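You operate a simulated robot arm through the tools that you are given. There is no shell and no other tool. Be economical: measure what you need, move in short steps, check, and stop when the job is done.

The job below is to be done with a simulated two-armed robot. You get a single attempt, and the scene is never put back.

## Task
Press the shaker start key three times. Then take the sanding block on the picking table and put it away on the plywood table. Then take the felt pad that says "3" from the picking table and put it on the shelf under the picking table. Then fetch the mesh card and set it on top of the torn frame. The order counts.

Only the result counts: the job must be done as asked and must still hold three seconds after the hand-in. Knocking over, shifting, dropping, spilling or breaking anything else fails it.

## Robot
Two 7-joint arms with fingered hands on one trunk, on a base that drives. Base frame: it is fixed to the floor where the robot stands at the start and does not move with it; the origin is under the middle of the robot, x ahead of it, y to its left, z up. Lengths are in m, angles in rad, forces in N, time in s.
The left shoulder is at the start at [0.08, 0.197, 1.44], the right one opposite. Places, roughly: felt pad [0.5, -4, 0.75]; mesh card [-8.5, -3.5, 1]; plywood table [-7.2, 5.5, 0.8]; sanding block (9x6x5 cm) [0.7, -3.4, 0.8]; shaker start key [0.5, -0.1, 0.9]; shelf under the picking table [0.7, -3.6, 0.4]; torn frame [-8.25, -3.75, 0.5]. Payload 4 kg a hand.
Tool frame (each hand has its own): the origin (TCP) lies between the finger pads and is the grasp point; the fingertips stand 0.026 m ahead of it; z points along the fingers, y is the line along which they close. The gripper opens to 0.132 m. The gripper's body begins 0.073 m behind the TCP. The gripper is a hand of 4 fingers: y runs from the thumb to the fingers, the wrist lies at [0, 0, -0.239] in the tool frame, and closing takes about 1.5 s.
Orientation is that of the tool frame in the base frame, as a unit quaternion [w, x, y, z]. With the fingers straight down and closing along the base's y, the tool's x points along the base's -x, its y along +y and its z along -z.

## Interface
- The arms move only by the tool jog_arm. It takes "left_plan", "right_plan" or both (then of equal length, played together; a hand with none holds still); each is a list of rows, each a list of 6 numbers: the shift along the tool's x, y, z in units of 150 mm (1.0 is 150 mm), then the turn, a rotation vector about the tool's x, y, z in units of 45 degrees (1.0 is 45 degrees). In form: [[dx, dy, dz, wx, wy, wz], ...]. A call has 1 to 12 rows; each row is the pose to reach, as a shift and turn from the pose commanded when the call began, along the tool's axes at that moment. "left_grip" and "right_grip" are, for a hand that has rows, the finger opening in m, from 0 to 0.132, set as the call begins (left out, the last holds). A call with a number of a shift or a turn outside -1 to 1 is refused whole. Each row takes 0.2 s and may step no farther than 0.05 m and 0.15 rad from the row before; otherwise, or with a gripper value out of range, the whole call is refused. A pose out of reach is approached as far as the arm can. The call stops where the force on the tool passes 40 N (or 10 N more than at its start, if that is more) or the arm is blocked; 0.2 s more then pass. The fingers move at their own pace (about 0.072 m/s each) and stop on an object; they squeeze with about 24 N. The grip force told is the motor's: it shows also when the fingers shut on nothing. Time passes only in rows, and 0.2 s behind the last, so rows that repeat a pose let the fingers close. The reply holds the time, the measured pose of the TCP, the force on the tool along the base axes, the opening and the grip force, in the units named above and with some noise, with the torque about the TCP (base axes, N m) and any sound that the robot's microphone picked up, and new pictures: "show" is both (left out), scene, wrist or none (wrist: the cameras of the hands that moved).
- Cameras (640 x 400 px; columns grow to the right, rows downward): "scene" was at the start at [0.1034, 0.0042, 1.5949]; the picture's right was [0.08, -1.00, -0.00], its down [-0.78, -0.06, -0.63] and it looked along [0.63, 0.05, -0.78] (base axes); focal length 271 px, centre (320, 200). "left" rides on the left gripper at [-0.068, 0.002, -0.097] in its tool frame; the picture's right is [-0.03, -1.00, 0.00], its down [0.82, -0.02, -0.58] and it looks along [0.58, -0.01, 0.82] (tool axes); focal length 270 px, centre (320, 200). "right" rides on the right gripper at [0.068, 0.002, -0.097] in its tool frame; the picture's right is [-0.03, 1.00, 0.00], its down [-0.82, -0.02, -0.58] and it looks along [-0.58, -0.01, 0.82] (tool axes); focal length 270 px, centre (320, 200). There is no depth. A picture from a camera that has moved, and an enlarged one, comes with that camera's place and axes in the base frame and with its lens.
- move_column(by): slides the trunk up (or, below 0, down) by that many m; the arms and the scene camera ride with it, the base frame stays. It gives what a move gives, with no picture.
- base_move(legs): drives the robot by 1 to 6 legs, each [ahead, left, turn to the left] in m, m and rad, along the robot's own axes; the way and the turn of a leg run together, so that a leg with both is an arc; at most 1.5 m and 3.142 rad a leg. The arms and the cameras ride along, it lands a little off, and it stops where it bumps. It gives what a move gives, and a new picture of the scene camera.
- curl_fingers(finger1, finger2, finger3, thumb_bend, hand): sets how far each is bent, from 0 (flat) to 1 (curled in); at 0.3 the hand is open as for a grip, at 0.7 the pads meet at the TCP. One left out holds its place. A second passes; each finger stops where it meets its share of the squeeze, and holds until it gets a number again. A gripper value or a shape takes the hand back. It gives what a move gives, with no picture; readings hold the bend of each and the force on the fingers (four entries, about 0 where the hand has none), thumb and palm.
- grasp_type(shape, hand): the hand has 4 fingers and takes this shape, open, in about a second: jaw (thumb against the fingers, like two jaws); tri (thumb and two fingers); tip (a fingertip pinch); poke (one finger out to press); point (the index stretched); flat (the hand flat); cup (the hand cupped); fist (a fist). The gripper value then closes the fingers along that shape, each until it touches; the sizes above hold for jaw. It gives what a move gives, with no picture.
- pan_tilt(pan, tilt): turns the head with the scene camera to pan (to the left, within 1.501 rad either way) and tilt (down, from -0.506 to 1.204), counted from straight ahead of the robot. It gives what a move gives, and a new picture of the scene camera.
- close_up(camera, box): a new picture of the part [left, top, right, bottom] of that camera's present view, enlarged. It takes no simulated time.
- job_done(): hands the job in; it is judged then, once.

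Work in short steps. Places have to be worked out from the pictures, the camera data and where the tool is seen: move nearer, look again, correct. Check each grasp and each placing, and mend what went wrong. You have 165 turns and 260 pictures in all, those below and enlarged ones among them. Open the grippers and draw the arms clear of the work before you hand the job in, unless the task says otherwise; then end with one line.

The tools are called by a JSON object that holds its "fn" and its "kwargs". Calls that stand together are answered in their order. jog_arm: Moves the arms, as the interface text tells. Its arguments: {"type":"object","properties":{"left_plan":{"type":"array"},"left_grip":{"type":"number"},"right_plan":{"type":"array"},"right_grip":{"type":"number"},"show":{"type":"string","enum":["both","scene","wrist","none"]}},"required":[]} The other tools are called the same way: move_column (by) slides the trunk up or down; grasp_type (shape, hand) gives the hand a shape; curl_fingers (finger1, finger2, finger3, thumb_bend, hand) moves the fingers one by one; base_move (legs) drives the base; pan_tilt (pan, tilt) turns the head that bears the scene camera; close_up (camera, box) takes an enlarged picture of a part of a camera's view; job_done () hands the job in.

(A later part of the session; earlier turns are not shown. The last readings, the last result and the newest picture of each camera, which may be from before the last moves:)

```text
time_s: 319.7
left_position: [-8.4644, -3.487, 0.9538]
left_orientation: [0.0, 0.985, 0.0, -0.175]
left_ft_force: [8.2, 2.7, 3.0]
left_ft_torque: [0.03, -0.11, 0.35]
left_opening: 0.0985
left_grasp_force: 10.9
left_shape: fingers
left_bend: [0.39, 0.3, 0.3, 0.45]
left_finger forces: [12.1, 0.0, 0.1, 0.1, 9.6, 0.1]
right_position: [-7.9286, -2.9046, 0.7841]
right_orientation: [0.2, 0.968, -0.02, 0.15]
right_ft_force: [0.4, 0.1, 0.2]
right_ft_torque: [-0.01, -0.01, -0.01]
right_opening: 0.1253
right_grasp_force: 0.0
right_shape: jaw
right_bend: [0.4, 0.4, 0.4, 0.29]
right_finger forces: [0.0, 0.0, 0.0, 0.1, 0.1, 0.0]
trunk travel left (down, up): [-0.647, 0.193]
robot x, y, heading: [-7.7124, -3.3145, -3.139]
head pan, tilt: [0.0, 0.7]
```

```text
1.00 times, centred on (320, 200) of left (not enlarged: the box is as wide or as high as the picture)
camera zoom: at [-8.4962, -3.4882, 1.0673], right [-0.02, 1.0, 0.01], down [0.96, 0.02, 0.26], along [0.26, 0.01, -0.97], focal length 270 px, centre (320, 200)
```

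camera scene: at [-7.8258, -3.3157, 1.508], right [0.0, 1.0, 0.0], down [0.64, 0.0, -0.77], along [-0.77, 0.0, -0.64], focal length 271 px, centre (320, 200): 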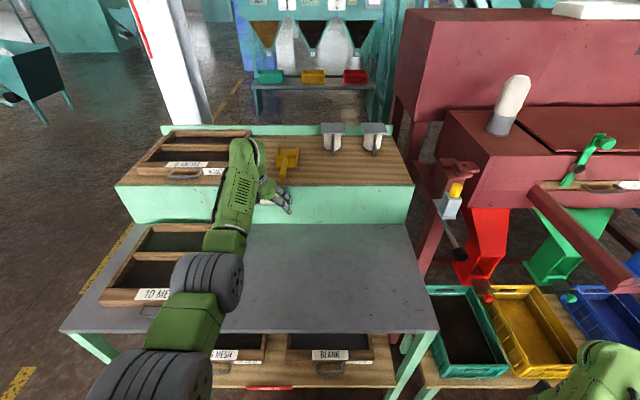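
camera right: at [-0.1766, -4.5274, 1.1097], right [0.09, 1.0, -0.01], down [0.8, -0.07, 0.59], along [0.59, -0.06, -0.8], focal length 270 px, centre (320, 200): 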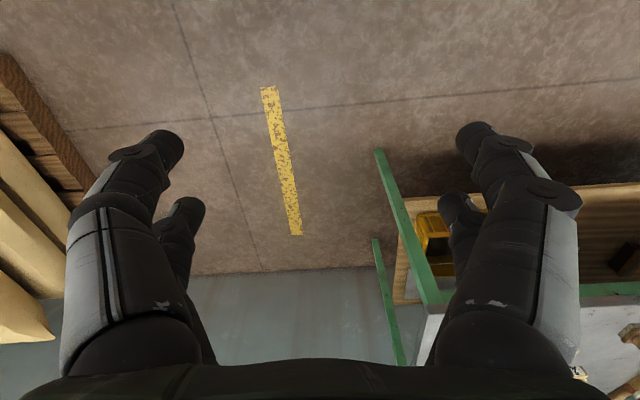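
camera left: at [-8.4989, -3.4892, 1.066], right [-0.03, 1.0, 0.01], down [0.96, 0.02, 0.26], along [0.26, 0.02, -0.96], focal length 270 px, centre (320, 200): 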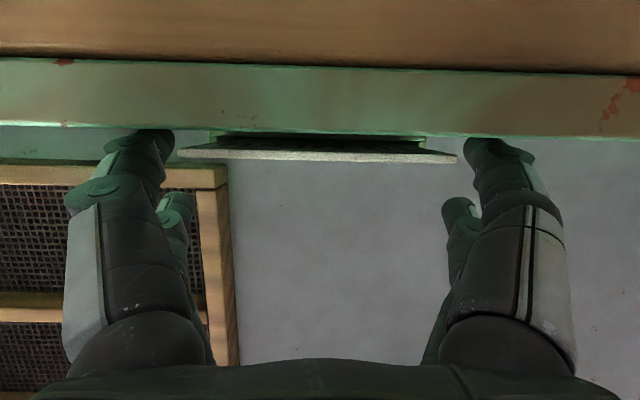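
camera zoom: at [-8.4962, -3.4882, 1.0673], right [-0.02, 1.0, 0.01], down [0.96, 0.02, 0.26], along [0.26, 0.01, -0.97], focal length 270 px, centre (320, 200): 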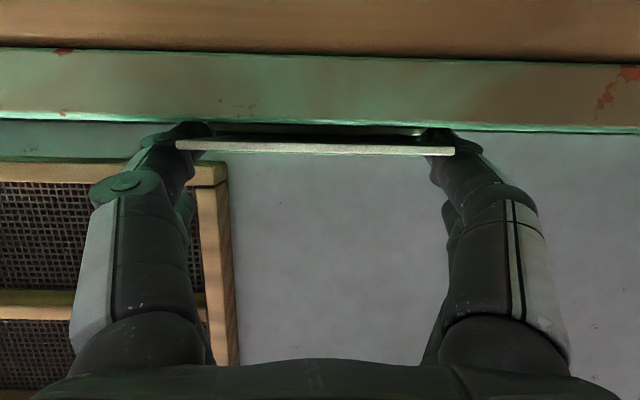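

Both digits now press the card's edges (~11 N). I tighten a bit and lift gently with the trunk.

{"fn": "curl_fingers", "kwargs": {"hand": "left", "finger1": 0.75, "thumb_bend": 0.75}}

{"fn": "move_column", "kwargs": {"by": 0.02}}

{"fn": "close_up", "kwargs": {"camera": "left", "box": [0, 0, 640, 400]}}

{"fn": "close_up", "kwargs": {"camera": "scene", "box": [200, 140, 328, 240]}}

```text
time_s: 320.7
left_position: [-8.4653, -3.4845, 0.954]
left_orientation: [0.002, 0.984, 0.0, -0.176]
left_ft_force: [7.2, 11.3, 6.6]
left_ft_torque: [0.45, -0.01, -0.06]
left_opening: 0.0961
left_grasp_force: 14.2
left_shape: fingers
left_bend: [0.39, 0.3, 0.3, 0.5]
left_finger forces: [9.3, 0.0, 0.0, 0.1, 18.1, 0.1]
right_position: [-7.928, -2.9045, 0.7851]
right_orientation: [0.199, 0.968, -0.02, 0.15]
right_ft_force: [0.4, 1.1, -0.5]
right_ft_torque: [-0.01, -0.02, 0.03]
right_opening: 0.1251
right_grasp_force: 0.0
right_shape: jaw
right_bend: [0.4, 0.4, 0.4, 0.29]
right_finger forces: [0.0, 0.0, 0.1, 0.0, 0.1, 0.0]
trunk travel left (down, up): [-0.647, 0.193]
robot x, y, heading: [-7.7131, -3.3164, 3.139]
head pan, tilt: [0.0, 0.7]
```

```text
time_s: 321.4
left_position: [-8.4649, -3.4867, 0.9723]
left_orientation: [0.001, 0.985, 0.001, -0.174]
left_ft_force: [9.8, 5.7, -5.3]
left_ft_torque: [0.42, -0.34, 0.23]
left_opening: 0.0856
left_grasp_force: 14.1
left_shape: fingers
left_bend: [0.41, 0.3, 0.3, 0.53]
left_finger forces: [14.2, 0.0, 0.0, 0.0, 13.9, 0.0]
right_position: [-7.9274, -2.9049, 0.8035]
right_orientation: [0.2, 0.968, -0.019, 0.151]
right_ft_force: [0.5, 0.4, -1.1]
right_ft_torque: [-0.01, 0.0, -0.01]
right_opening: 0.1249
right_grasp_force: 0.0
right_shape: jaw
right_bend: [0.4, 0.4, 0.4, 0.29]
right_finger forces: [0.0, 0.0, 0.1, 0.0, 0.0, 0.1]
trunk travel left (down, up): [-0.667, 0.173]
robot x, y, heading: [-7.7134, -3.3128, -3.141]
head pan, tilt: [0.0, 0.7]
```

```text
1.00 times, centred on (320, 200) of left (not enlarged: the box is as wide or as high as the picture)
camera zoom: at [-8.4962, -3.4889, 1.0859], right [-0.03, 1.0, 0.01], down [0.96, 0.02, 0.26], along [0.26, 0.01, -0.96], focal length 270 px, centre (320, 200)
```

zoom: 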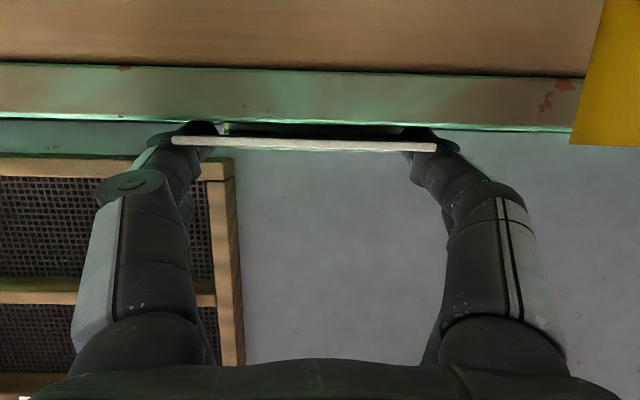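

```text
4.00 times, centred on (264, 190) of scene
camera zoom: at [-7.8281, -3.3146, 1.5279], right [0.0, 1.0, 0.0], down [0.64, 0.0, -0.77], along [-0.77, 0.0, -0.64], focal length 1085 px, centre (544, 240)
```

zoom: 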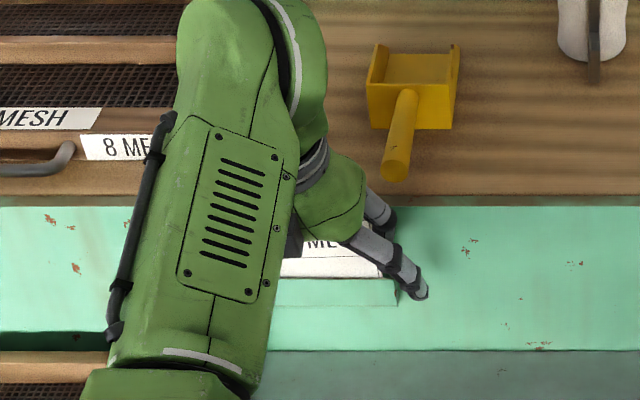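

The card has risen with the hand (perhaps 4 mm slip). I keep lifting another 2.5 cm, easing off the tier face slightly.

{"fn": "jog_arm", "kwargs": {"left_plan": [[-0.003, 0, -0.05, 0, 0, 0], [-0.03, 0, -0.12, 0, 0, 0], [-0.045, 0, -0.17, 0, 0, 0]], "show": "wrist"}}

{"fn": "close_up", "kwargs": {"camera": "scene", "box": [200, 140, 328, 240]}}

```text
time_s: 322.2
left_position: [-8.4645, -3.4885, 0.9998]
left_orientation: [0.0, 0.984, 0.001, -0.175]
left_ft_force: [2.3, 0.1, -0.9]
left_ft_torque: [0.01, -0.03, -0.06]
left_opening: 0.0856
left_grasp_force: 10.0
left_shape: fingers
left_bend: [0.38, 0.3, 0.3, 0.54]
left_finger forces: [9.2, 0.0, 0.0, 0.0, 10.6, 0.0]
right_position: [-7.9285, -2.9059, 0.8034]
right_orientation: [0.199, 0.968, -0.02, 0.151]
right_ft_force: [0.8, 0.0, 0.3]
right_ft_torque: [0.02, 0.0, -0.01]
right_opening: 0.1251
right_grasp_force: 0.1
right_shape: jaw
right_bend: [0.4, 0.4, 0.4, 0.29]
right_finger forces: [0.0, 0.0, 0.0, 0.1, 0.0, 0.0]
trunk travel left (down, up): [-0.667, 0.173]
robot x, y, heading: [-7.716, -3.3146, -3.14]
head pan, tilt: [0.0, 0.7]
camera left: at [-8.4958, -3.49, 1.1131], right [-0.03, 1.0, 0.01], down [0.97, 0.02, 0.26], along [0.26, 0.01, -0.97], focal length 270 px, centre (320, 200)
```

left: 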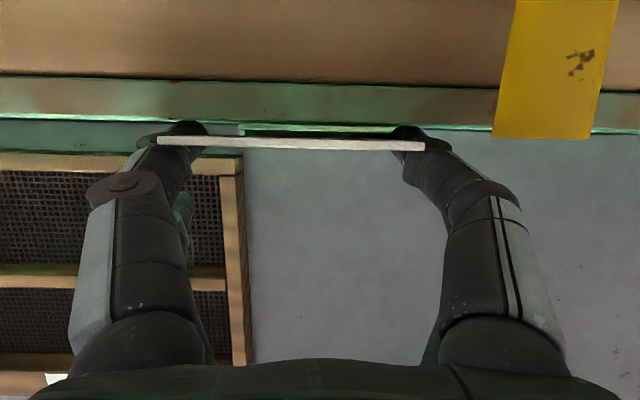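

```text
4.00 times, centred on (264, 190) of scene
camera zoom: at [-7.8304, -3.3164, 1.5278], right [0.0, 1.0, 0.0], down [0.64, 0.0, -0.76], along [-0.76, 0.0, -0.64], focal length 1085 px, centre (544, 240)
```

zoom: 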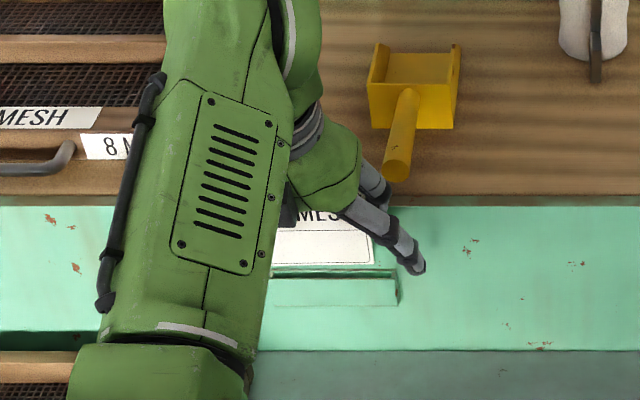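

The card is nearly out of the pocket, held at both edges. I lift 3 cm more, then back the hand off the tier.

{"fn": "jog_arm", "kwargs": {"left_plan": [[-0.03, 0, -0.08, 0, 0, 0], [-0.06, 0, -0.16, 0, 0, 0], [-0.08, 0, -0.22, 0, 0, 0], [0.0, 0, -0.25, 0, 0, 0], [0.12, 0, -0.29, 0, 0, 0]]}}

{"fn": "close_up", "kwargs": {"camera": "scene", "box": [200, 140, 328, 240]}}

```text
time_s: 323.4
left_position: [-8.4325, -3.4874, 1.0331]
left_orientation: [0.0, 0.985, 0.0, -0.175]
left_ft_force: [0.3, -0.3, -0.8]
left_ft_torque: [0.01, -0.02, 0.02]
left_opening: 0.0856
left_grasp_force: 9.1
left_shape: fingers
left_bend: [0.38, 0.3, 0.3, 0.54]
left_finger forces: [8.9, 0.1, 0.0, 0.1, 8.9, 0.1]
right_position: [-7.9294, -2.9065, 0.8053]
right_orientation: [0.199, 0.968, -0.02, 0.151]
right_ft_force: [0.2, -0.1, -1.0]
right_ft_torque: [0.02, 0.02, 0.02]
right_opening: 0.1249
right_grasp_force: 0.0
right_shape: jaw
right_bend: [0.4, 0.4, 0.4, 0.29]
right_finger forces: [0.0, 0.1, 0.0, 0.0, 0.0, 0.0]
trunk travel left (down, up): [-0.667, 0.173]
robot x, y, heading: [-7.7143, -3.3127, -3.14]
head pan, tilt: [0.0, 0.7]
camera scene: at [-7.8293, -3.3161, 1.5279], right [0.0, 1.0, 0.0], down [0.64, 0.0, -0.77], along [-0.77, 0.0, -0.64], focal length 271 px, centre (320, 200)
camera left: at [-8.4633, -3.489, 1.1474], right [-0.02, 1.0, 0.01], down [0.96, 0.02, 0.26], along [0.26, 0.01, -0.96], focal length 270 px, centre (320, 200)
```

scene: 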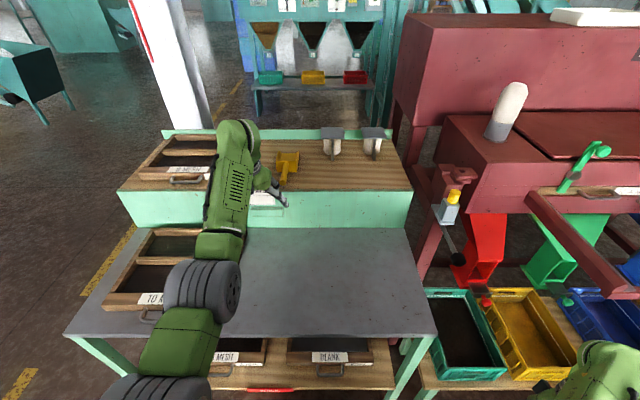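
left: 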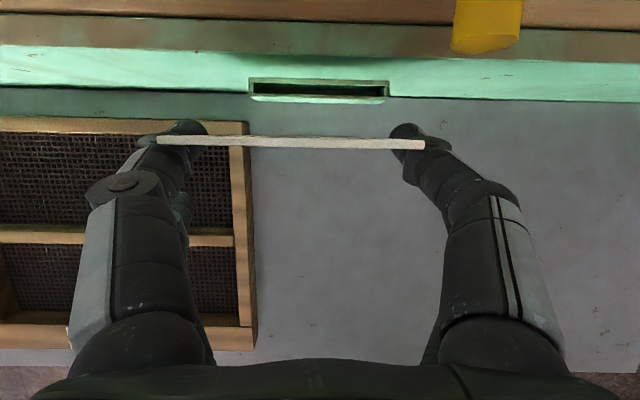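

```text
4.00 times, centred on (264, 190) of scene
camera zoom: at [-7.8293, -3.3161, 1.5279], right [0.0, 1.0, 0.0], down [0.64, 0.0, -0.77], along [-0.77, 0.0, -0.64], focal length 1085 px, centre (544, 240)
```

zoom: 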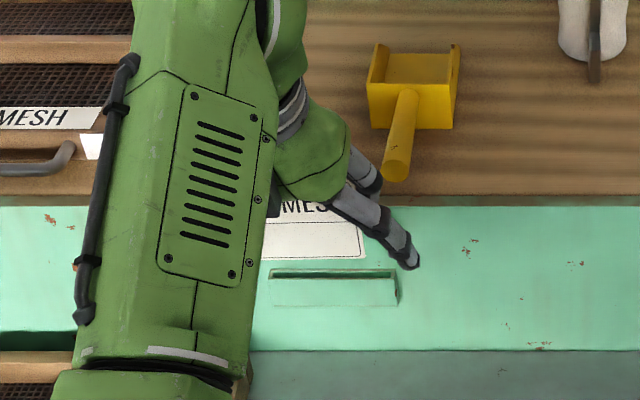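

The card is out and held at both edges. I back away 0.55 m and shift left, curl the two idle fingers out of the way, then turn the hand forward in two steps.

{"fn": "base_move", "kwargs": {"legs": [[-0.5, 0, 0], [0, 0.19, 0]]}}

{"fn": "jog_arm", "kwargs": {"left_plan": [[0, 0, 0, 0, -0.156, 0], [0, 0, 0, 0, -0.311, 0], [0, 0, 0, 0, -0.467, 0], [0, 0, 0, 0, -0.622, 0], [0, 0, 0, 0, -0.778, 0]], "show": "wrist"}}

```text
time_s: 327.5
left_position: [-7.9313, -3.6734, 1.0325]
left_orientation: [0.002, 0.985, 0.0, -0.174]
left_ft_force: [0.6, 1.1, -0.1]
left_ft_torque: [-0.02, 0.0, 0.02]
left_opening: 0.0856
left_grasp_force: 8.9
left_shape: fingers
left_bend: [0.38, 0.3, 0.3, 0.54]
left_finger forces: [8.8, 0.1, 0.0, 0.1, 8.8, 0.0]
right_position: [-7.4292, -3.0914, 0.803]
right_orientation: [0.2, 0.968, -0.018, 0.152]
right_ft_force: [-1.1, 0.1, -0.1]
right_ft_torque: [0.0, 0.0, 0.03]
right_opening: 0.1252
right_grasp_force: 0.0
right_shape: jaw
right_bend: [0.4, 0.4, 0.4, 0.29]
right_finger forces: [0.0, 0.0, 0.0, 0.0, 0.1, 0.1]
trunk travel left (down, up): [-0.667, 0.173]
robot x, y, heading: [-7.2105, -3.5019, -3.143]
head pan, tilt: [0.0, 0.7]
camera scene: at [-7.3296, -3.5, 1.5277], right [0.0, 1.0, 0.0], down [0.64, 0.0, -0.76], along [-0.76, 0.0, -0.64], focal length 271 px, centre (320, 200)
```

scene: 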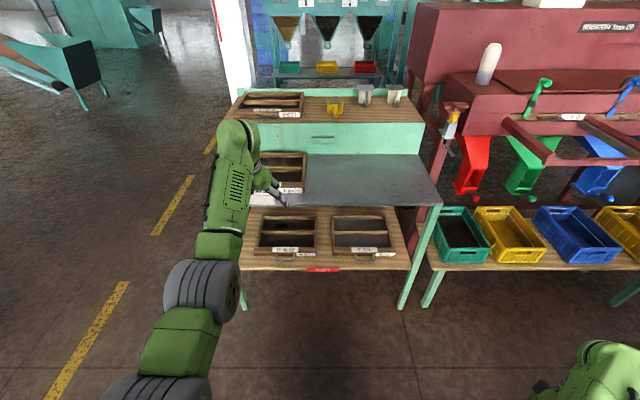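

```text
time_s: 328.7
left_position: [-7.9306, -3.6757, 1.0338]
left_orientation: [-0.001, 0.886, 0.0, -0.464]
left_ft_force: [0.1, -0.3, 0.2]
left_ft_torque: [0.01, -0.02, -0.03]
left_opening: 0.0854
left_grasp_force: 9.5
left_shape: fingers
left_bend: [0.38, 0.3, 0.3, 0.54]
left_finger forces: [8.6, 0.1, 0.0, 0.0, 8.6, 0.0]
right_position: [-7.4279, -3.0946, 0.8049]
right_orientation: [0.198, 0.968, -0.019, 0.151]
right_ft_force: [0.7, -0.9, -0.6]
right_ft_torque: [0.01, -0.04, 0.02]
right_opening: 0.1247
right_grasp_force: 0.1
right_shape: jaw
right_bend: [0.4, 0.4, 0.4, 0.29]
right_finger forces: [0.1, 0.0, 0.1, 0.1, 0.0, 0.0]
trunk travel left (down, up): [-0.667, 0.173]
robot x, y, heading: [-7.2116, -3.4997, -3.142]
head pan, tilt: [0.0, 0.7]
camera left: at [-7.8911, -3.6773, 1.1446], right [-0.02, 1.0, 0.02], down [0.94, 0.02, -0.34], along [-0.34, 0.01, -0.94], focal length 270 px, centre (320, 200)
```

left: 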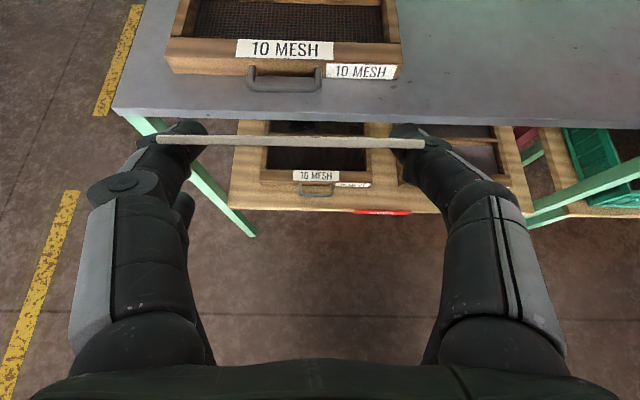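

The card stays put. Second half of the turn, and curl the idle fingers.

{"fn": "jog_arm", "kwargs": {"left_plan": [[0, 0, 0, 0, -0.156, 0], [0, 0, 0, 0, -0.311, 0], [0, 0, 0, 0, -0.467, 0], [0, 0, 0, 0, -0.622, 0], [0, 0, 0, 0, -0.778, 0]], "show": "none"}}

{"fn": "curl_fingers", "kwargs": {"hand": "left", "finger2": 0.95, "finger3": 0.95}}

{"fn": "close_up", "kwargs": {"camera": "left", "box": [0, 0, 640, 400]}}

{"fn": "close_up", "kwargs": {"camera": "scene", "box": [180, 100, 460, 275]}}

```text
time_s: 329.9
left_position: [-7.9323, -3.677, 1.0326]
left_orientation: [0.0, -0.706, -0.001, 0.708]
left_ft_force: [-0.4, -0.2, -0.6]
left_ft_torque: [0.0, -0.02, -0.01]
left_opening: 0.0856
left_grasp_force: 8.4
left_shape: fingers
left_bend: [0.38, 0.3, 0.3, 0.54]
left_finger forces: [8.7, 0.0, 0.0, 0.1, 8.7, 0.0]
right_position: [-7.4287, -3.0944, 0.8049]
right_orientation: [0.199, 0.968, -0.019, 0.152]
right_ft_force: [1.0, -0.3, 0.3]
right_ft_torque: [0.0, -0.03, 0.03]
right_opening: 0.1247
right_grasp_force: 0.1
right_shape: jaw
right_bend: [0.4, 0.4, 0.4, 0.29]
right_finger forces: [0.1, 0.0, 0.0, 0.1, 0.0, 0.1]
trunk travel left (down, up): [-0.667, 0.173]
robot x, y, heading: [-7.2104, -3.5034, -3.138]
head pan, tilt: [0.0, 0.7]
```

```text
time_s: 330.9
left_position: [-7.9316, -3.6764, 1.0342]
left_orientation: [-0.001, -0.706, -0.001, 0.708]
left_ft_force: [0.6, -0.6, -0.4]
left_ft_torque: [-0.03, -0.01, -0.01]
left_opening: 0.0852
left_grasp_force: 8.5
left_shape: fingers
left_bend: [0.38, 0.74, 0.74, 0.54]
left_finger forces: [8.7, 0.1, 0.0, 0.1, 8.7, 0.1]
right_position: [-7.4283, -3.0944, 0.8047]
right_orientation: [0.198, 0.968, -0.019, 0.152]
right_ft_force: [0.4, 0.9, -0.4]
right_ft_torque: [0.01, -0.03, 0.02]
right_opening: 0.1252
right_grasp_force: 0.0
right_shape: jaw
right_bend: [0.4, 0.4, 0.4, 0.29]
right_finger forces: [0.0, 0.0, 0.1, 0.0, 0.0, 0.0]
trunk travel left (down, up): [-0.667, 0.173]
robot x, y, heading: [-7.211, -3.5015, -3.141]
head pan, tilt: [0.0, 0.7]
```

```text
1.00 times, centred on (320, 200) of left (not enlarged: the box is as wide or as high as the picture)
camera zoom: at [-7.8351, -3.6777, 1.101], right [0.0, 1.0, 0.03], down [0.58, 0.02, -0.82], along [-0.82, 0.01, -0.58], focal length 270 px, centre (320, 200)
```

zoom: 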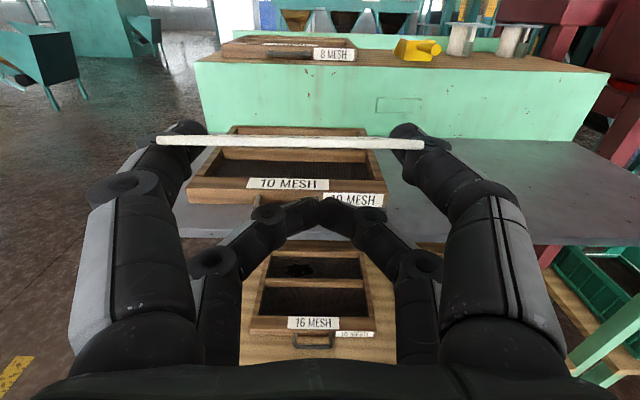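

```text
2.29 times, centred on (320, 188) of scene
camera zoom: at [-7.3292, -3.5042, 1.5278], right [0.0, 1.0, 0.0], down [0.64, 0.0, -0.76], along [-0.76, 0.0, -0.64], focal length 620 px, centre (320, 229)
```

zoom: 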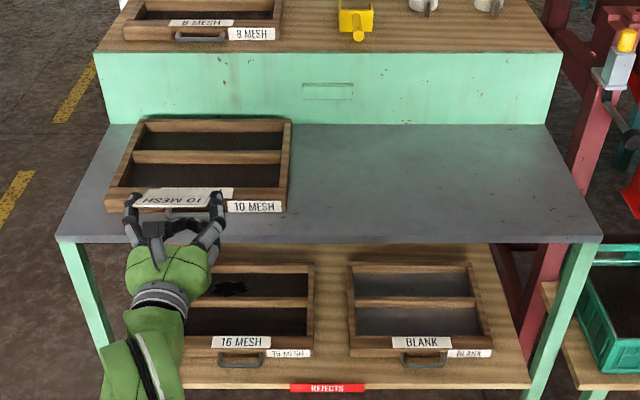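

Card is held, sloping about 23° down to the front. The idle fingers may still be curling; I repeat the curl, then lower the trunk step by step.

{"fn": "curl_fingers", "kwargs": {"hand": "left", "finger2": 1.0, "finger3": 1.0}}

{"fn": "move_column", "kwargs": {"by": -0.3}}

{"fn": "close_up", "kwargs": {"camera": "left", "box": [0, 0, 640, 400]}}

```text
time_s: 331.9
left_position: [-7.9323, -3.676, 1.0332]
left_orientation: [-0.001, -0.706, -0.001, 0.708]
left_ft_force: [-0.1, -0.2, 0.1]
left_ft_torque: [-0.02, 0.01, -0.01]
left_opening: 0.0854
left_grasp_force: 8.5
left_shape: fingers
left_bend: [0.38, 0.75, 0.75, 0.54]
left_finger forces: [8.7, 0.0, 0.0, 0.0, 8.7, 0.0]
right_position: [-7.4293, -3.0932, 0.8039]
right_orientation: [0.199, 0.968, -0.02, 0.152]
right_ft_force: [0.7, 0.6, 0.2]
right_ft_torque: [-0.01, 0.0, 0.0]
right_opening: 0.1249
right_grasp_force: 0.1
right_shape: jaw
right_bend: [0.4, 0.4, 0.4, 0.29]
right_finger forces: [0.1, 0.0, 0.0, 0.0, 0.0, 0.1]
trunk travel left (down, up): [-0.667, 0.173]
robot x, y, heading: [-7.213, -3.5042, -3.143]
head pan, tilt: [0.0, 0.7]
```

```text
time_s: 334.9
left_position: [-7.9311, -3.6766, 0.7327]
left_orientation: [0.0, -0.706, -0.001, 0.708]
left_ft_force: [0.7, -0.4, 0.2]
left_ft_torque: [0.02, -0.02, -0.01]
left_opening: 0.0855
left_grasp_force: 8.4
left_shape: fingers
left_bend: [0.38, 0.75, 0.75, 0.54]
left_finger forces: [8.7, 0.1, 0.0, 0.1, 8.7, 0.1]
right_position: [-7.4278, -3.0937, 0.505]
right_orientation: [0.198, 0.968, -0.019, 0.152]
right_ft_force: [0.2, 0.4, -0.3]
right_ft_torque: [0.0, 0.02, 0.0]
right_opening: 0.1249
right_grasp_force: 0.0
right_shape: jaw
right_bend: [0.4, 0.4, 0.4, 0.29]
right_finger forces: [0.0, 0.0, 0.1, 0.1, 0.0, 0.0]
trunk travel left (down, up): [-0.367, 0.473]
robot x, y, heading: [-7.2118, -3.502, -3.142]
head pan, tilt: [0.0, 0.7]
```

```text
1.00 times, centred on (320, 200) of left (not enlarged: the box is as wide or as high as the picture)
camera zoom: at [-7.835, -3.6777, 0.8011], right [0.0, 1.0, 0.03], down [0.58, 0.02, -0.82], along [-0.82, 0.01, -0.58], focal length 270 px, centre (320, 200)
```

zoom: 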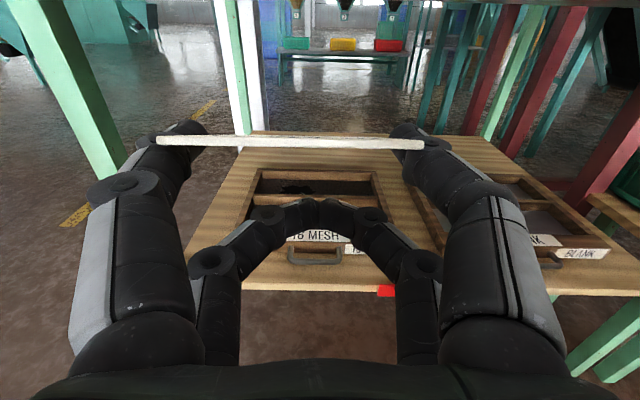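

The idle fingers meet under the card, so I open them again (they then stay outside the card's width), and lower further: trunk 0.12, arm 0.1.

{"fn": "curl_fingers", "kwargs": {"hand": "left", "finger2": 0.3, "finger3": 0.3}}

{"fn": "move_column", "kwargs": {"by": -0.12}}

{"fn": "jog_arm", "kwargs": {"left_plan": [[0.2, 0, 0, 0, 0, 0], [0.4, 0, 0, 0, 0, 0], [0.6, 0, 0, 0, 0, 0]]}}

```text
time_s: 335.9
left_position: [-7.9311, -3.6753, 0.7334]
left_orientation: [-0.001, -0.707, -0.001, 0.707]
left_ft_force: [-0.8, 0.1, -0.1]
left_ft_torque: [0.0, 0.01, 0.0]
left_opening: 0.0851
left_grasp_force: 8.2
left_shape: fingers
left_bend: [0.38, 0.3, 0.3, 0.54]
left_finger forces: [8.7, 0.1, 0.1, 0.0, 8.6, 0.0]
right_position: [-7.4287, -3.0945, 0.5044]
right_orientation: [0.199, 0.968, -0.019, 0.151]
right_ft_force: [0.3, -0.1, 0.2]
right_ft_torque: [0.03, 0.01, -0.03]
right_opening: 0.1247
right_grasp_force: 0.0
right_shape: jaw
right_bend: [0.4, 0.4, 0.4, 0.29]
right_finger forces: [0.0, 0.1, 0.0, 0.0, 0.1, 0.0]
trunk travel left (down, up): [-0.367, 0.473]
robot x, y, heading: [-7.2087, -3.5032, -3.138]
head pan, tilt: [0.0, 0.7]
```

```text
time_s: 337.4
left_position: [-7.9322, -3.676, 0.6121]
left_orientation: [0.0, -0.706, -0.001, 0.708]
left_ft_force: [-0.6, -0.5, 0.3]
left_ft_torque: [-0.05, -0.01, -0.03]
left_opening: 0.0854
left_grasp_force: 8.8
left_shape: fingers
left_bend: [0.38, 0.3, 0.3, 0.54]
left_finger forces: [8.7, 0.1, 0.1, 0.1, 8.7, 0.0]
right_position: [-7.4298, -3.092, 0.3847]
right_orientation: [0.198, 0.968, -0.018, 0.151]
right_ft_force: [-0.1, -0.3, -0.2]
right_ft_torque: [0.03, -0.05, 0.0]
right_opening: 0.1252
right_grasp_force: 0.1
right_shape: jaw
right_bend: [0.4, 0.4, 0.4, 0.29]
right_finger forces: [0.0, 0.0, 0.1, 0.1, 0.0, 0.0]
trunk travel left (down, up): [-0.247, 0.593]
robot x, y, heading: [-7.2094, -3.5018, -3.135]
head pan, tilt: [0.0, 0.7]
```

```text
time_s: 338.2
left_position: [-7.9336, -3.6766, 0.5244]
left_orientation: [0.0, -0.707, 0.0, 0.708]
left_ft_force: [0.4, -0.1, 0.8]
left_ft_torque: [-0.02, 0.01, -0.01]
left_opening: 0.0856
left_grasp_force: 9.2
left_shape: fingers
left_bend: [0.38, 0.3, 0.3, 0.54]
left_finger forces: [8.8, 0.1, 0.0, 0.0, 8.6, 0.1]
right_position: [-7.4288, -3.0933, 0.3854]
right_orientation: [0.199, 0.968, -0.018, 0.151]
right_ft_force: [-0.2, 0.1, 0.0]
right_ft_torque: [-0.02, 0.03, 0.01]
right_opening: 0.125
right_grasp_force: 0.0
right_shape: jaw
right_bend: [0.4, 0.4, 0.4, 0.29]
right_finger forces: [0.0, 0.1, 0.1, 0.0, 0.0, 0.0]
trunk travel left (down, up): [-0.247, 0.593]
robot x, y, heading: [-7.2087, -3.5069, -3.138]
head pan, tilt: [0.0, 0.7]
camera scene: at [-7.3294, -3.5043, 1.1078], right [0.0, 1.0, 0.0], down [0.64, 0.0, -0.76], along [-0.76, 0.0, -0.64], focal length 271 px, centre (320, 200)
camera left: at [-7.8357, -3.6775, 0.5915], right [0.0, 1.0, 0.03], down [0.58, 0.02, -0.82], along [-0.82, 0.01, -0.58], focal length 270 px, centre (320, 200)
```

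scene: 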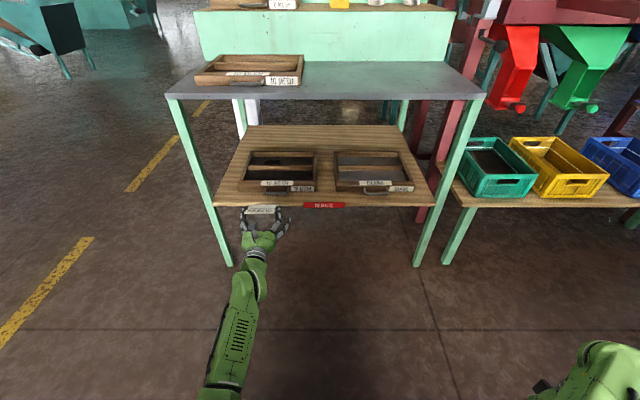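
left: 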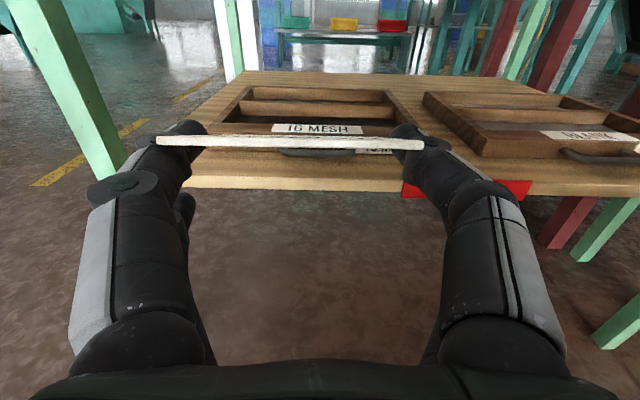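

Triangulated: frame top z ≈ 0.46, frame x -8.21…-8.45, y -3.83…-3.52, middle bar at x ≈ -8.32. I drive forward 0.25 m and look.

{"fn": "base_move", "kwargs": {"legs": [[0.25, 0, 0]]}}

{"fn": "close_up", "kwargs": {"camera": "left", "box": [0, 0, 640, 400]}}

```text
time_s: 340.0
left_position: [-8.1856, -3.6794, 0.5235]
left_orientation: [0.002, 0.707, 0.003, -0.707]
left_ft_force: [-1.2, -0.8, -0.2]
left_ft_torque: [0.01, 0.06, 0.02]
left_opening: 0.0857
left_grasp_force: 9.4
left_shape: fingers
left_bend: [0.38, 0.3, 0.3, 0.54]
left_finger forces: [8.7, 0.0, 0.0, 0.1, 8.6, 0.0]
right_position: [-7.6826, -3.0971, 0.384]
right_orientation: [0.198, 0.968, -0.018, 0.151]
right_ft_force: [0.0, -0.3, 0.0]
right_ft_torque: [-0.01, -0.02, 0.0]
right_opening: 0.1249
right_grasp_force: 0.1
right_shape: jaw
right_bend: [0.4, 0.4, 0.4, 0.29]
right_finger forces: [0.1, 0.0, 0.1, 0.0, 0.0, 0.0]
trunk travel left (down, up): [-0.247, 0.593]
robot x, y, heading: [-7.4643, -3.5045, -3.136]
head pan, tilt: [0.0, 0.7]
camera scene: at [-7.5827, -3.5054, 1.1076], right [0.0, 1.0, 0.0], down [0.64, 0.0, -0.76], along [-0.76, 0.0, -0.64], focal length 271 px, centre (320, 200)
```

scene: 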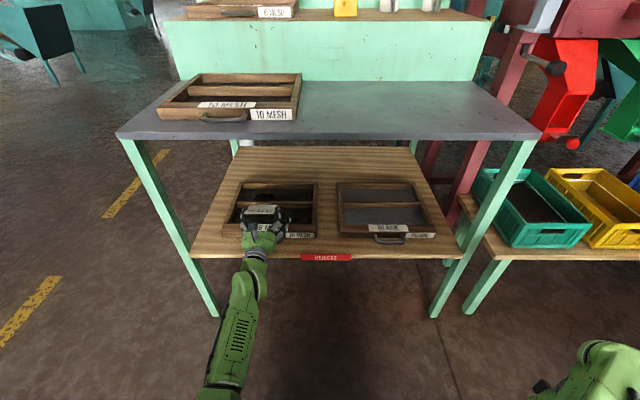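

```text
1.00 times, centred on (320, 200) of left (not enlarged: the box is as wide or as high as the picture)
camera zoom: at [-8.088, -3.6804, 0.5907], right [-0.01, 1.0, 0.03], down [0.58, 0.02, -0.82], along [-0.82, 0.01, -0.58], focal length 270 px, centre (320, 200)
```

zoom: 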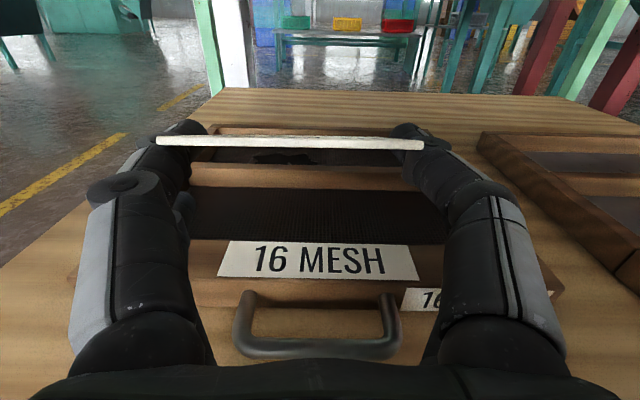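

Good view: front rail ≈ -8.22, middle bar -8.29…-8.335. I drive 0.1 m further and lower to about 0.50.

{"fn": "base_move", "kwargs": {"legs": [[0.1, 0, 0]]}}

{"fn": "jog_arm", "kwargs": {"left_plan": [[0.07, 0, 0, 0, 0, 0], [0.14, 0, 0, 0, 0, 0]]}}

```text
time_s: 341.2
left_position: [-8.2838, -3.6797, 0.5226]
left_orientation: [-0.002, -0.707, -0.002, 0.707]
left_ft_force: [0.6, -0.9, -0.9]
left_ft_torque: [-0.02, 0.03, 0.01]
left_opening: 0.0855
left_grasp_force: 8.9
left_shape: fingers
left_bend: [0.38, 0.3, 0.3, 0.54]
left_finger forces: [8.6, 0.1, 0.1, 0.0, 8.7, 0.1]
right_position: [-7.7828, -3.0969, 0.3841]
right_orientation: [0.198, 0.968, -0.017, 0.153]
right_ft_force: [-1.4, 0.8, -0.1]
right_ft_torque: [0.0, -0.01, 0.0]
right_opening: 0.125
right_grasp_force: 0.0
right_shape: jaw
right_bend: [0.4, 0.4, 0.4, 0.29]
right_finger forces: [0.0, 0.0, 0.0, 0.0, 0.1, 0.0]
trunk travel left (down, up): [-0.247, 0.593]
robot x, y, heading: [-7.5634, -3.5036, -3.138]
head pan, tilt: [0.0, 0.7]
camera scene: at [-7.6825, -3.5059, 1.1076], right [0.0, 1.0, 0.0], down [0.65, 0.0, -0.76], along [-0.76, 0.0, -0.65], focal length 271 px, centre (320, 200)
```

scene: 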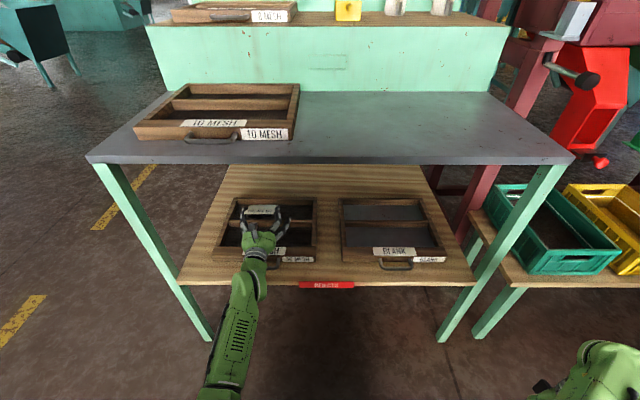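

```text
time_s: 341.8
left_position: [-8.2833, -3.6802, 0.5032]
left_orientation: [-0.002, -0.706, -0.003, 0.708]
left_ft_force: [-0.1, 0.0, -0.3]
left_ft_torque: [0.0, 0.0, -0.01]
left_opening: 0.0854
left_grasp_force: 8.6
left_shape: fingers
left_bend: [0.38, 0.3, 0.3, 0.54]
left_finger forces: [8.7, 0.0, 0.1, 0.0, 8.7, 0.1]
right_position: [-7.7819, -3.0972, 0.3846]
right_orientation: [0.198, 0.968, -0.017, 0.151]
right_ft_force: [-0.3, -0.4, 0.2]
right_ft_torque: [-0.02, 0.02, -0.01]
right_opening: 0.1253
right_grasp_force: 0.0
right_shape: jaw
right_bend: [0.4, 0.4, 0.4, 0.29]
right_finger forces: [0.1, 0.0, 0.0, 0.0, 0.0, 0.0]
trunk travel left (down, up): [-0.247, 0.593]
robot x, y, heading: [-7.5669, -3.506, -3.138]
head pan, tilt: [0.0, 0.7]
camera scene: at [-7.6812, -3.5059, 1.1078], right [0.0, 1.0, 0.0], down [0.64, 0.0, -0.76], along [-0.76, 0.0, -0.64], focal length 271 px, centre (320, 200)
camera left: at [-8.1871, -3.6809, 0.5708], right [-0.01, 1.0, 0.03], down [0.58, 0.02, -0.82], along [-0.82, 0.01, -0.58], focal length 270 px, centre (320, 200)
```

scene: 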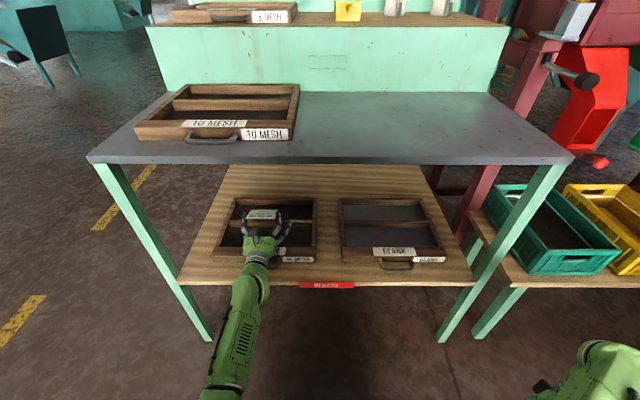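
left: 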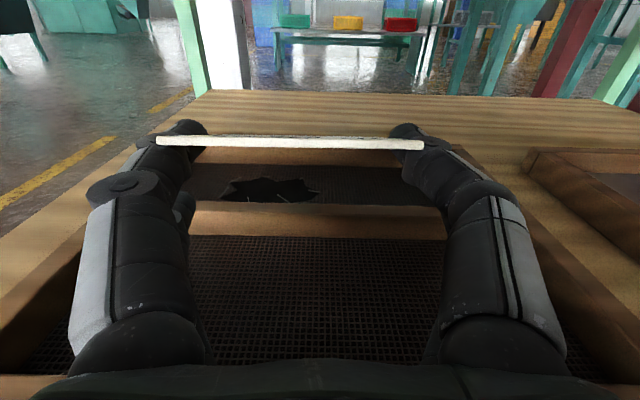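

The card is above the middle bar of the torn frame. I lower gently a few millimetres at a time, watching the force.

{"fn": "jog_arm", "kwargs": {"left_plan": [[0.03, 0, 0, 0, 0, 0], [0.06, 0, 0, 0, 0, 0], [0.09, 0, 0, 0, 0, 0]], "show": "wrist"}}

{"fn": "close_up", "kwargs": {"camera": "scene", "box": [190, 180, 350, 280]}}

```text
time_s: 342.6
left_position: [-8.2838, -3.6798, 0.4893]
left_orientation: [-0.003, -0.707, -0.003, 0.707]
left_ft_force: [0.1, -0.3, -0.3]
left_ft_torque: [0.01, -0.01, -0.01]
left_opening: 0.0854
left_grasp_force: 8.8
left_shape: fingers
left_bend: [0.38, 0.3, 0.3, 0.54]
left_finger forces: [8.7, 0.0, 0.1, 0.0, 8.7, 0.0]
right_position: [-7.7828, -3.0971, 0.3835]
right_orientation: [0.198, 0.968, -0.017, 0.151]
right_ft_force: [0.6, -0.5, 0.2]
right_ft_torque: [0.0, 0.01, 0.02]
right_opening: 0.1249
right_grasp_force: 0.1
right_shape: jaw
right_bend: [0.4, 0.4, 0.4, 0.29]
right_finger forces: [0.0, 0.0, 0.0, 0.0, 0.0, 0.1]
trunk travel left (down, up): [-0.247, 0.593]
robot x, y, heading: [-7.5631, -3.5021, -3.141]
head pan, tilt: [0.0, 0.7]
camera left: at [-8.187, -3.6808, 0.5566], right [-0.01, 1.0, 0.03], down [0.58, 0.02, -0.82], along [-0.82, 0.01, -0.58], focal length 270 px, centre (320, 200)
```

left: 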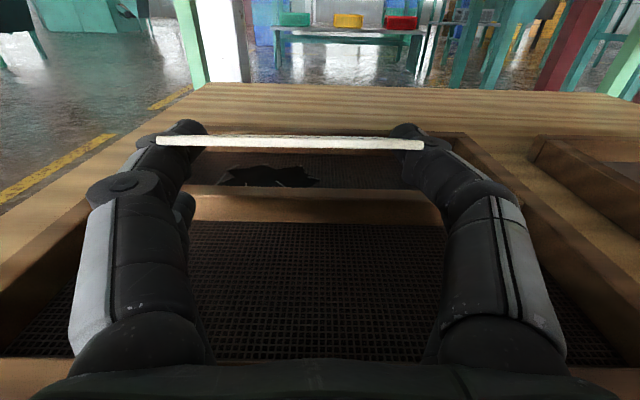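

```text
4.00 times, centred on (270, 230) of scene
camera zoom: at [-7.6813, -3.5059, 1.1078], right [0.0, 1.0, 0.0], down [0.64, 0.0, -0.76], along [-0.76, 0.0, -0.64], focal length 1085 px, centre (520, 80)
```

zoom: 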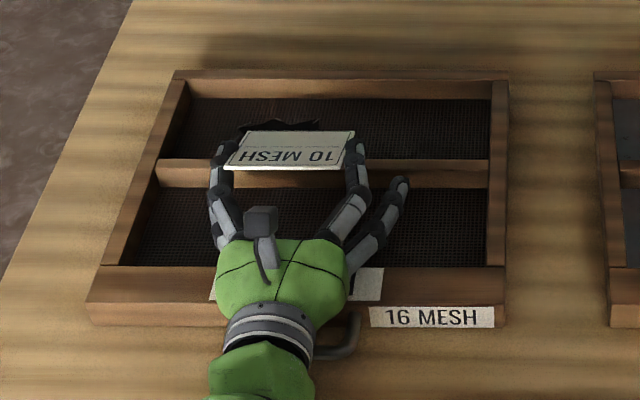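

Perfect view: the card is over the middle bar. I lower further until contact.

{"fn": "jog_arm", "kwargs": {"left_plan": [[0.03, 0, 0, 0, 0, 0], [0.06, 0, 0, 0, 0, 0], [0.085, 0, 0, 0, 0, 0]], "show": "wrist"}}

{"fn": "close_up", "kwargs": {"camera": "scene", "box": [190, 180, 350, 280]}}

```text
time_s: 343.4
left_position: [-8.2839, -3.6796, 0.4808]
left_orientation: [-0.003, -0.705, -0.003, 0.71]
left_ft_force: [0.9, -2.0, 11.6]
left_ft_torque: [0.06, -1.06, -0.11]
left_opening: 0.0855
left_grasp_force: 14.7
left_shape: fingers
left_bend: [0.38, 0.3, 0.3, 0.54]
left_finger forces: [8.7, 0.1, 0.1, 0.0, 8.7, 11.9]
right_position: [-7.7822, -3.0956, 0.385]
right_orientation: [0.198, 0.969, -0.017, 0.15]
right_ft_force: [-0.5, 0.3, 0.3]
right_ft_torque: [-0.01, 0.02, 0.03]
right_opening: 0.1251
right_grasp_force: 0.0
right_shape: jaw
right_bend: [0.4, 0.4, 0.4, 0.29]
right_finger forces: [0.0, 0.0, 0.0, 0.0, 0.0, 0.1]
trunk travel left (down, up): [-0.247, 0.593]
robot x, y, heading: [-7.5616, -3.5066, -3.133]
head pan, tilt: [0.0, 0.7]
camera left: at [-8.1868, -3.6808, 0.5475], right [-0.01, 1.0, 0.03], down [0.57, 0.02, -0.82], along [-0.82, 0.01, -0.57], focal length 270 px, centre (320, 200)
```

left: 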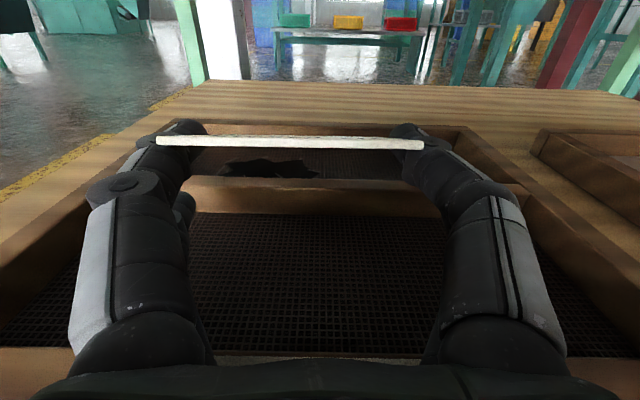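

```text
4.00 times, centred on (270, 230) of scene
camera zoom: at [-7.6797, -3.5056, 1.1082], right [-0.01, 1.0, 0.0], down [0.64, 0.0, -0.77], along [-0.77, 0.0, -0.64], focal length 1085 px, centre (520, 80)
```

zoom: 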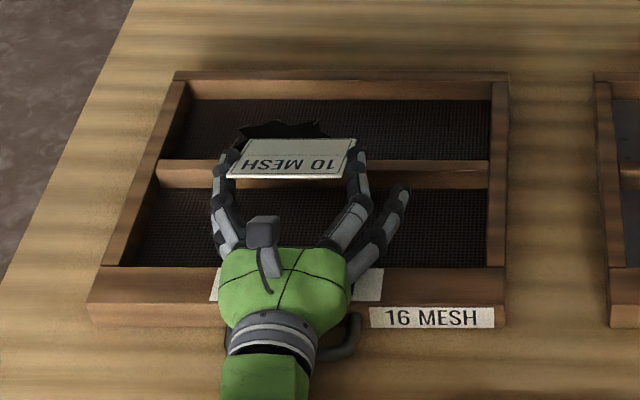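

The palm touches the front rail (12 N). I ease up 2 mm, dip the fingers by 12° so the palm rises and the card comes closer to the bar, then lower again.

{"fn": "jog_arm", "kwargs": {"left_plan": [[-0.03, 0, 0, 0, 0.09, 0], [-0.02, 0, 0, 0, 0.18, 0], [-0.01, 0, 0, 0, 0.267, 0], [0.01, 0, 0, 0, 0.267, 0]], "show": "wrist"}}

{"fn": "close_up", "kwargs": {"camera": "scene", "box": [190, 180, 350, 280]}}

```text
time_s: 344.4
left_position: [-8.2839, -3.6804, 0.4742]
left_orientation: [0.002, 0.777, 0.003, -0.629]
left_ft_force: [0.9, 1.0, -0.3]
left_ft_torque: [0.04, -0.01, 0.01]
left_opening: 0.0855
left_grasp_force: 9.1
left_shape: fingers
left_bend: [0.38, 0.3, 0.3, 0.54]
left_finger forces: [8.6, 0.0, 0.0, 0.0, 8.6, 0.1]
left hand out of reach, approached as far as the arm can: row 1, 2, 3
right_position: [-7.7823, -3.0958, 0.3848]
right_orientation: [0.198, 0.968, -0.017, 0.152]
right_ft_force: [-0.1, 0.5, 0.6]
right_ft_torque: [0.01, 0.03, 0.04]
right_opening: 0.125
right_grasp_force: 0.1
right_shape: jaw
right_bend: [0.4, 0.4, 0.4, 0.29]
right_finger forces: [0.1, 0.0, 0.1, 0.0, 0.0, 0.0]
trunk travel left (down, up): [-0.247, 0.593]
robot x, y, heading: [-7.5651, -3.506, -3.133]
head pan, tilt: [0.0, 0.7]
camera left: at [-8.2031, -3.6813, 0.5605], right [-0.01, 1.0, 0.03], down [0.74, 0.03, -0.68], along [-0.68, 0.01, -0.74], focal length 270 px, centre (320, 200)
```

left: 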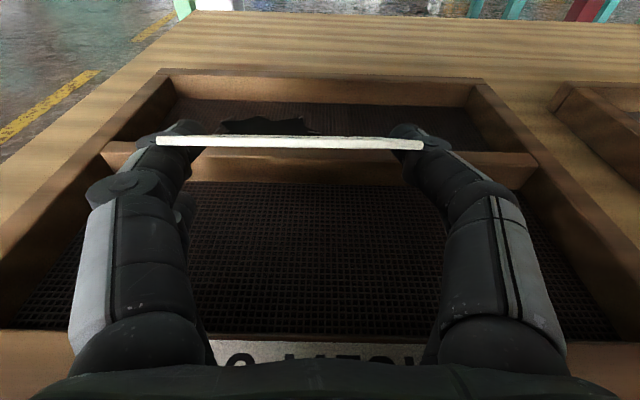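

```text
4.00 times, centred on (270, 230) of scene
camera zoom: at [-7.681, -3.5059, 1.1077], right [-0.01, 1.0, 0.0], down [0.64, 0.0, -0.77], along [-0.77, 0.0, -0.64], focal length 1085 px, centre (520, 80)
```

zoom: 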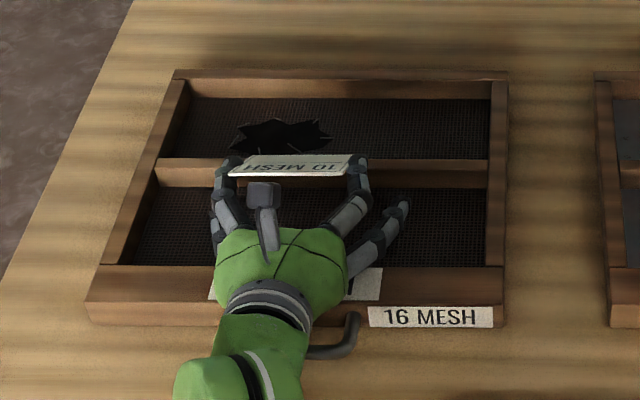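

No contact yet (TCP 0.474). A few millimetres more.

{"fn": "jog_arm", "kwargs": {"left_plan": [[0.02, 0, 0.005, 0, 0, 0], [0.04, 0, 0.009, 0, 0, 0], [0.06, 0, 0.013, 0, 0, 0]], "show": "wrist"}}

{"fn": "close_up", "kwargs": {"camera": "scene", "box": [190, 180, 350, 280]}}

```text
time_s: 345.2
left_position: [-8.2842, -3.6792, 0.4673]
left_orientation: [0.002, 0.776, 0.003, -0.631]
left_ft_force: [1.3, -0.8, 5.0]
left_ft_torque: [-0.03, -0.22, -0.01]
left_opening: 0.0852
left_grasp_force: 10.6
left_shape: fingers
left_bend: [0.38, 0.3, 0.3, 0.54]
left_finger forces: [8.6, 2.5, 1.7, 0.0, 8.6, 0.0]
right_position: [-7.7822, -3.096, 0.3842]
right_orientation: [0.198, 0.968, -0.017, 0.152]
right_ft_force: [-0.3, -0.5, 0.0]
right_ft_torque: [0.0, 0.02, 0.01]
right_opening: 0.125
right_grasp_force: 0.2
right_shape: jaw
right_bend: [0.4, 0.4, 0.4, 0.29]
right_finger forces: [0.0, 0.0, 0.0, 0.0, 0.0, 0.1]
trunk travel left (down, up): [-0.247, 0.593]
robot x, y, heading: [-7.5643, -3.5062, -3.136]
head pan, tilt: [0.0, 0.7]
camera left: at [-8.2034, -3.6808, 0.5533], right [-0.01, 1.0, 0.03], down [0.73, 0.02, -0.68], along [-0.68, 0.01, -0.73], focal length 270 px, centre (320, 200)
```

left: 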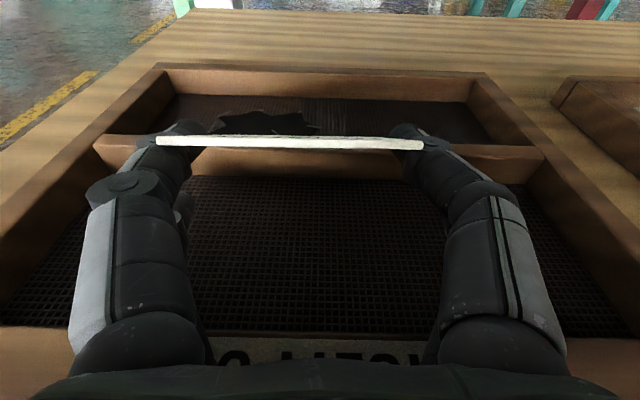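

```text
4.00 times, centred on (270, 230) of scene
camera zoom: at [-7.6806, -3.5058, 1.1079], right [0.0, 1.0, 0.0], down [0.64, 0.0, -0.77], along [-0.77, 0.0, -0.64], focal length 1085 px, centre (520, 80)
```

zoom: 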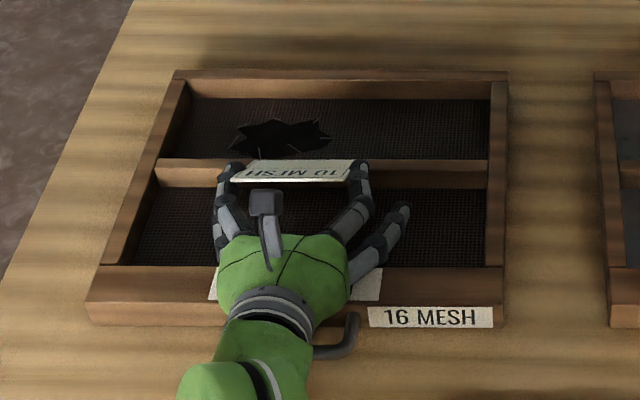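

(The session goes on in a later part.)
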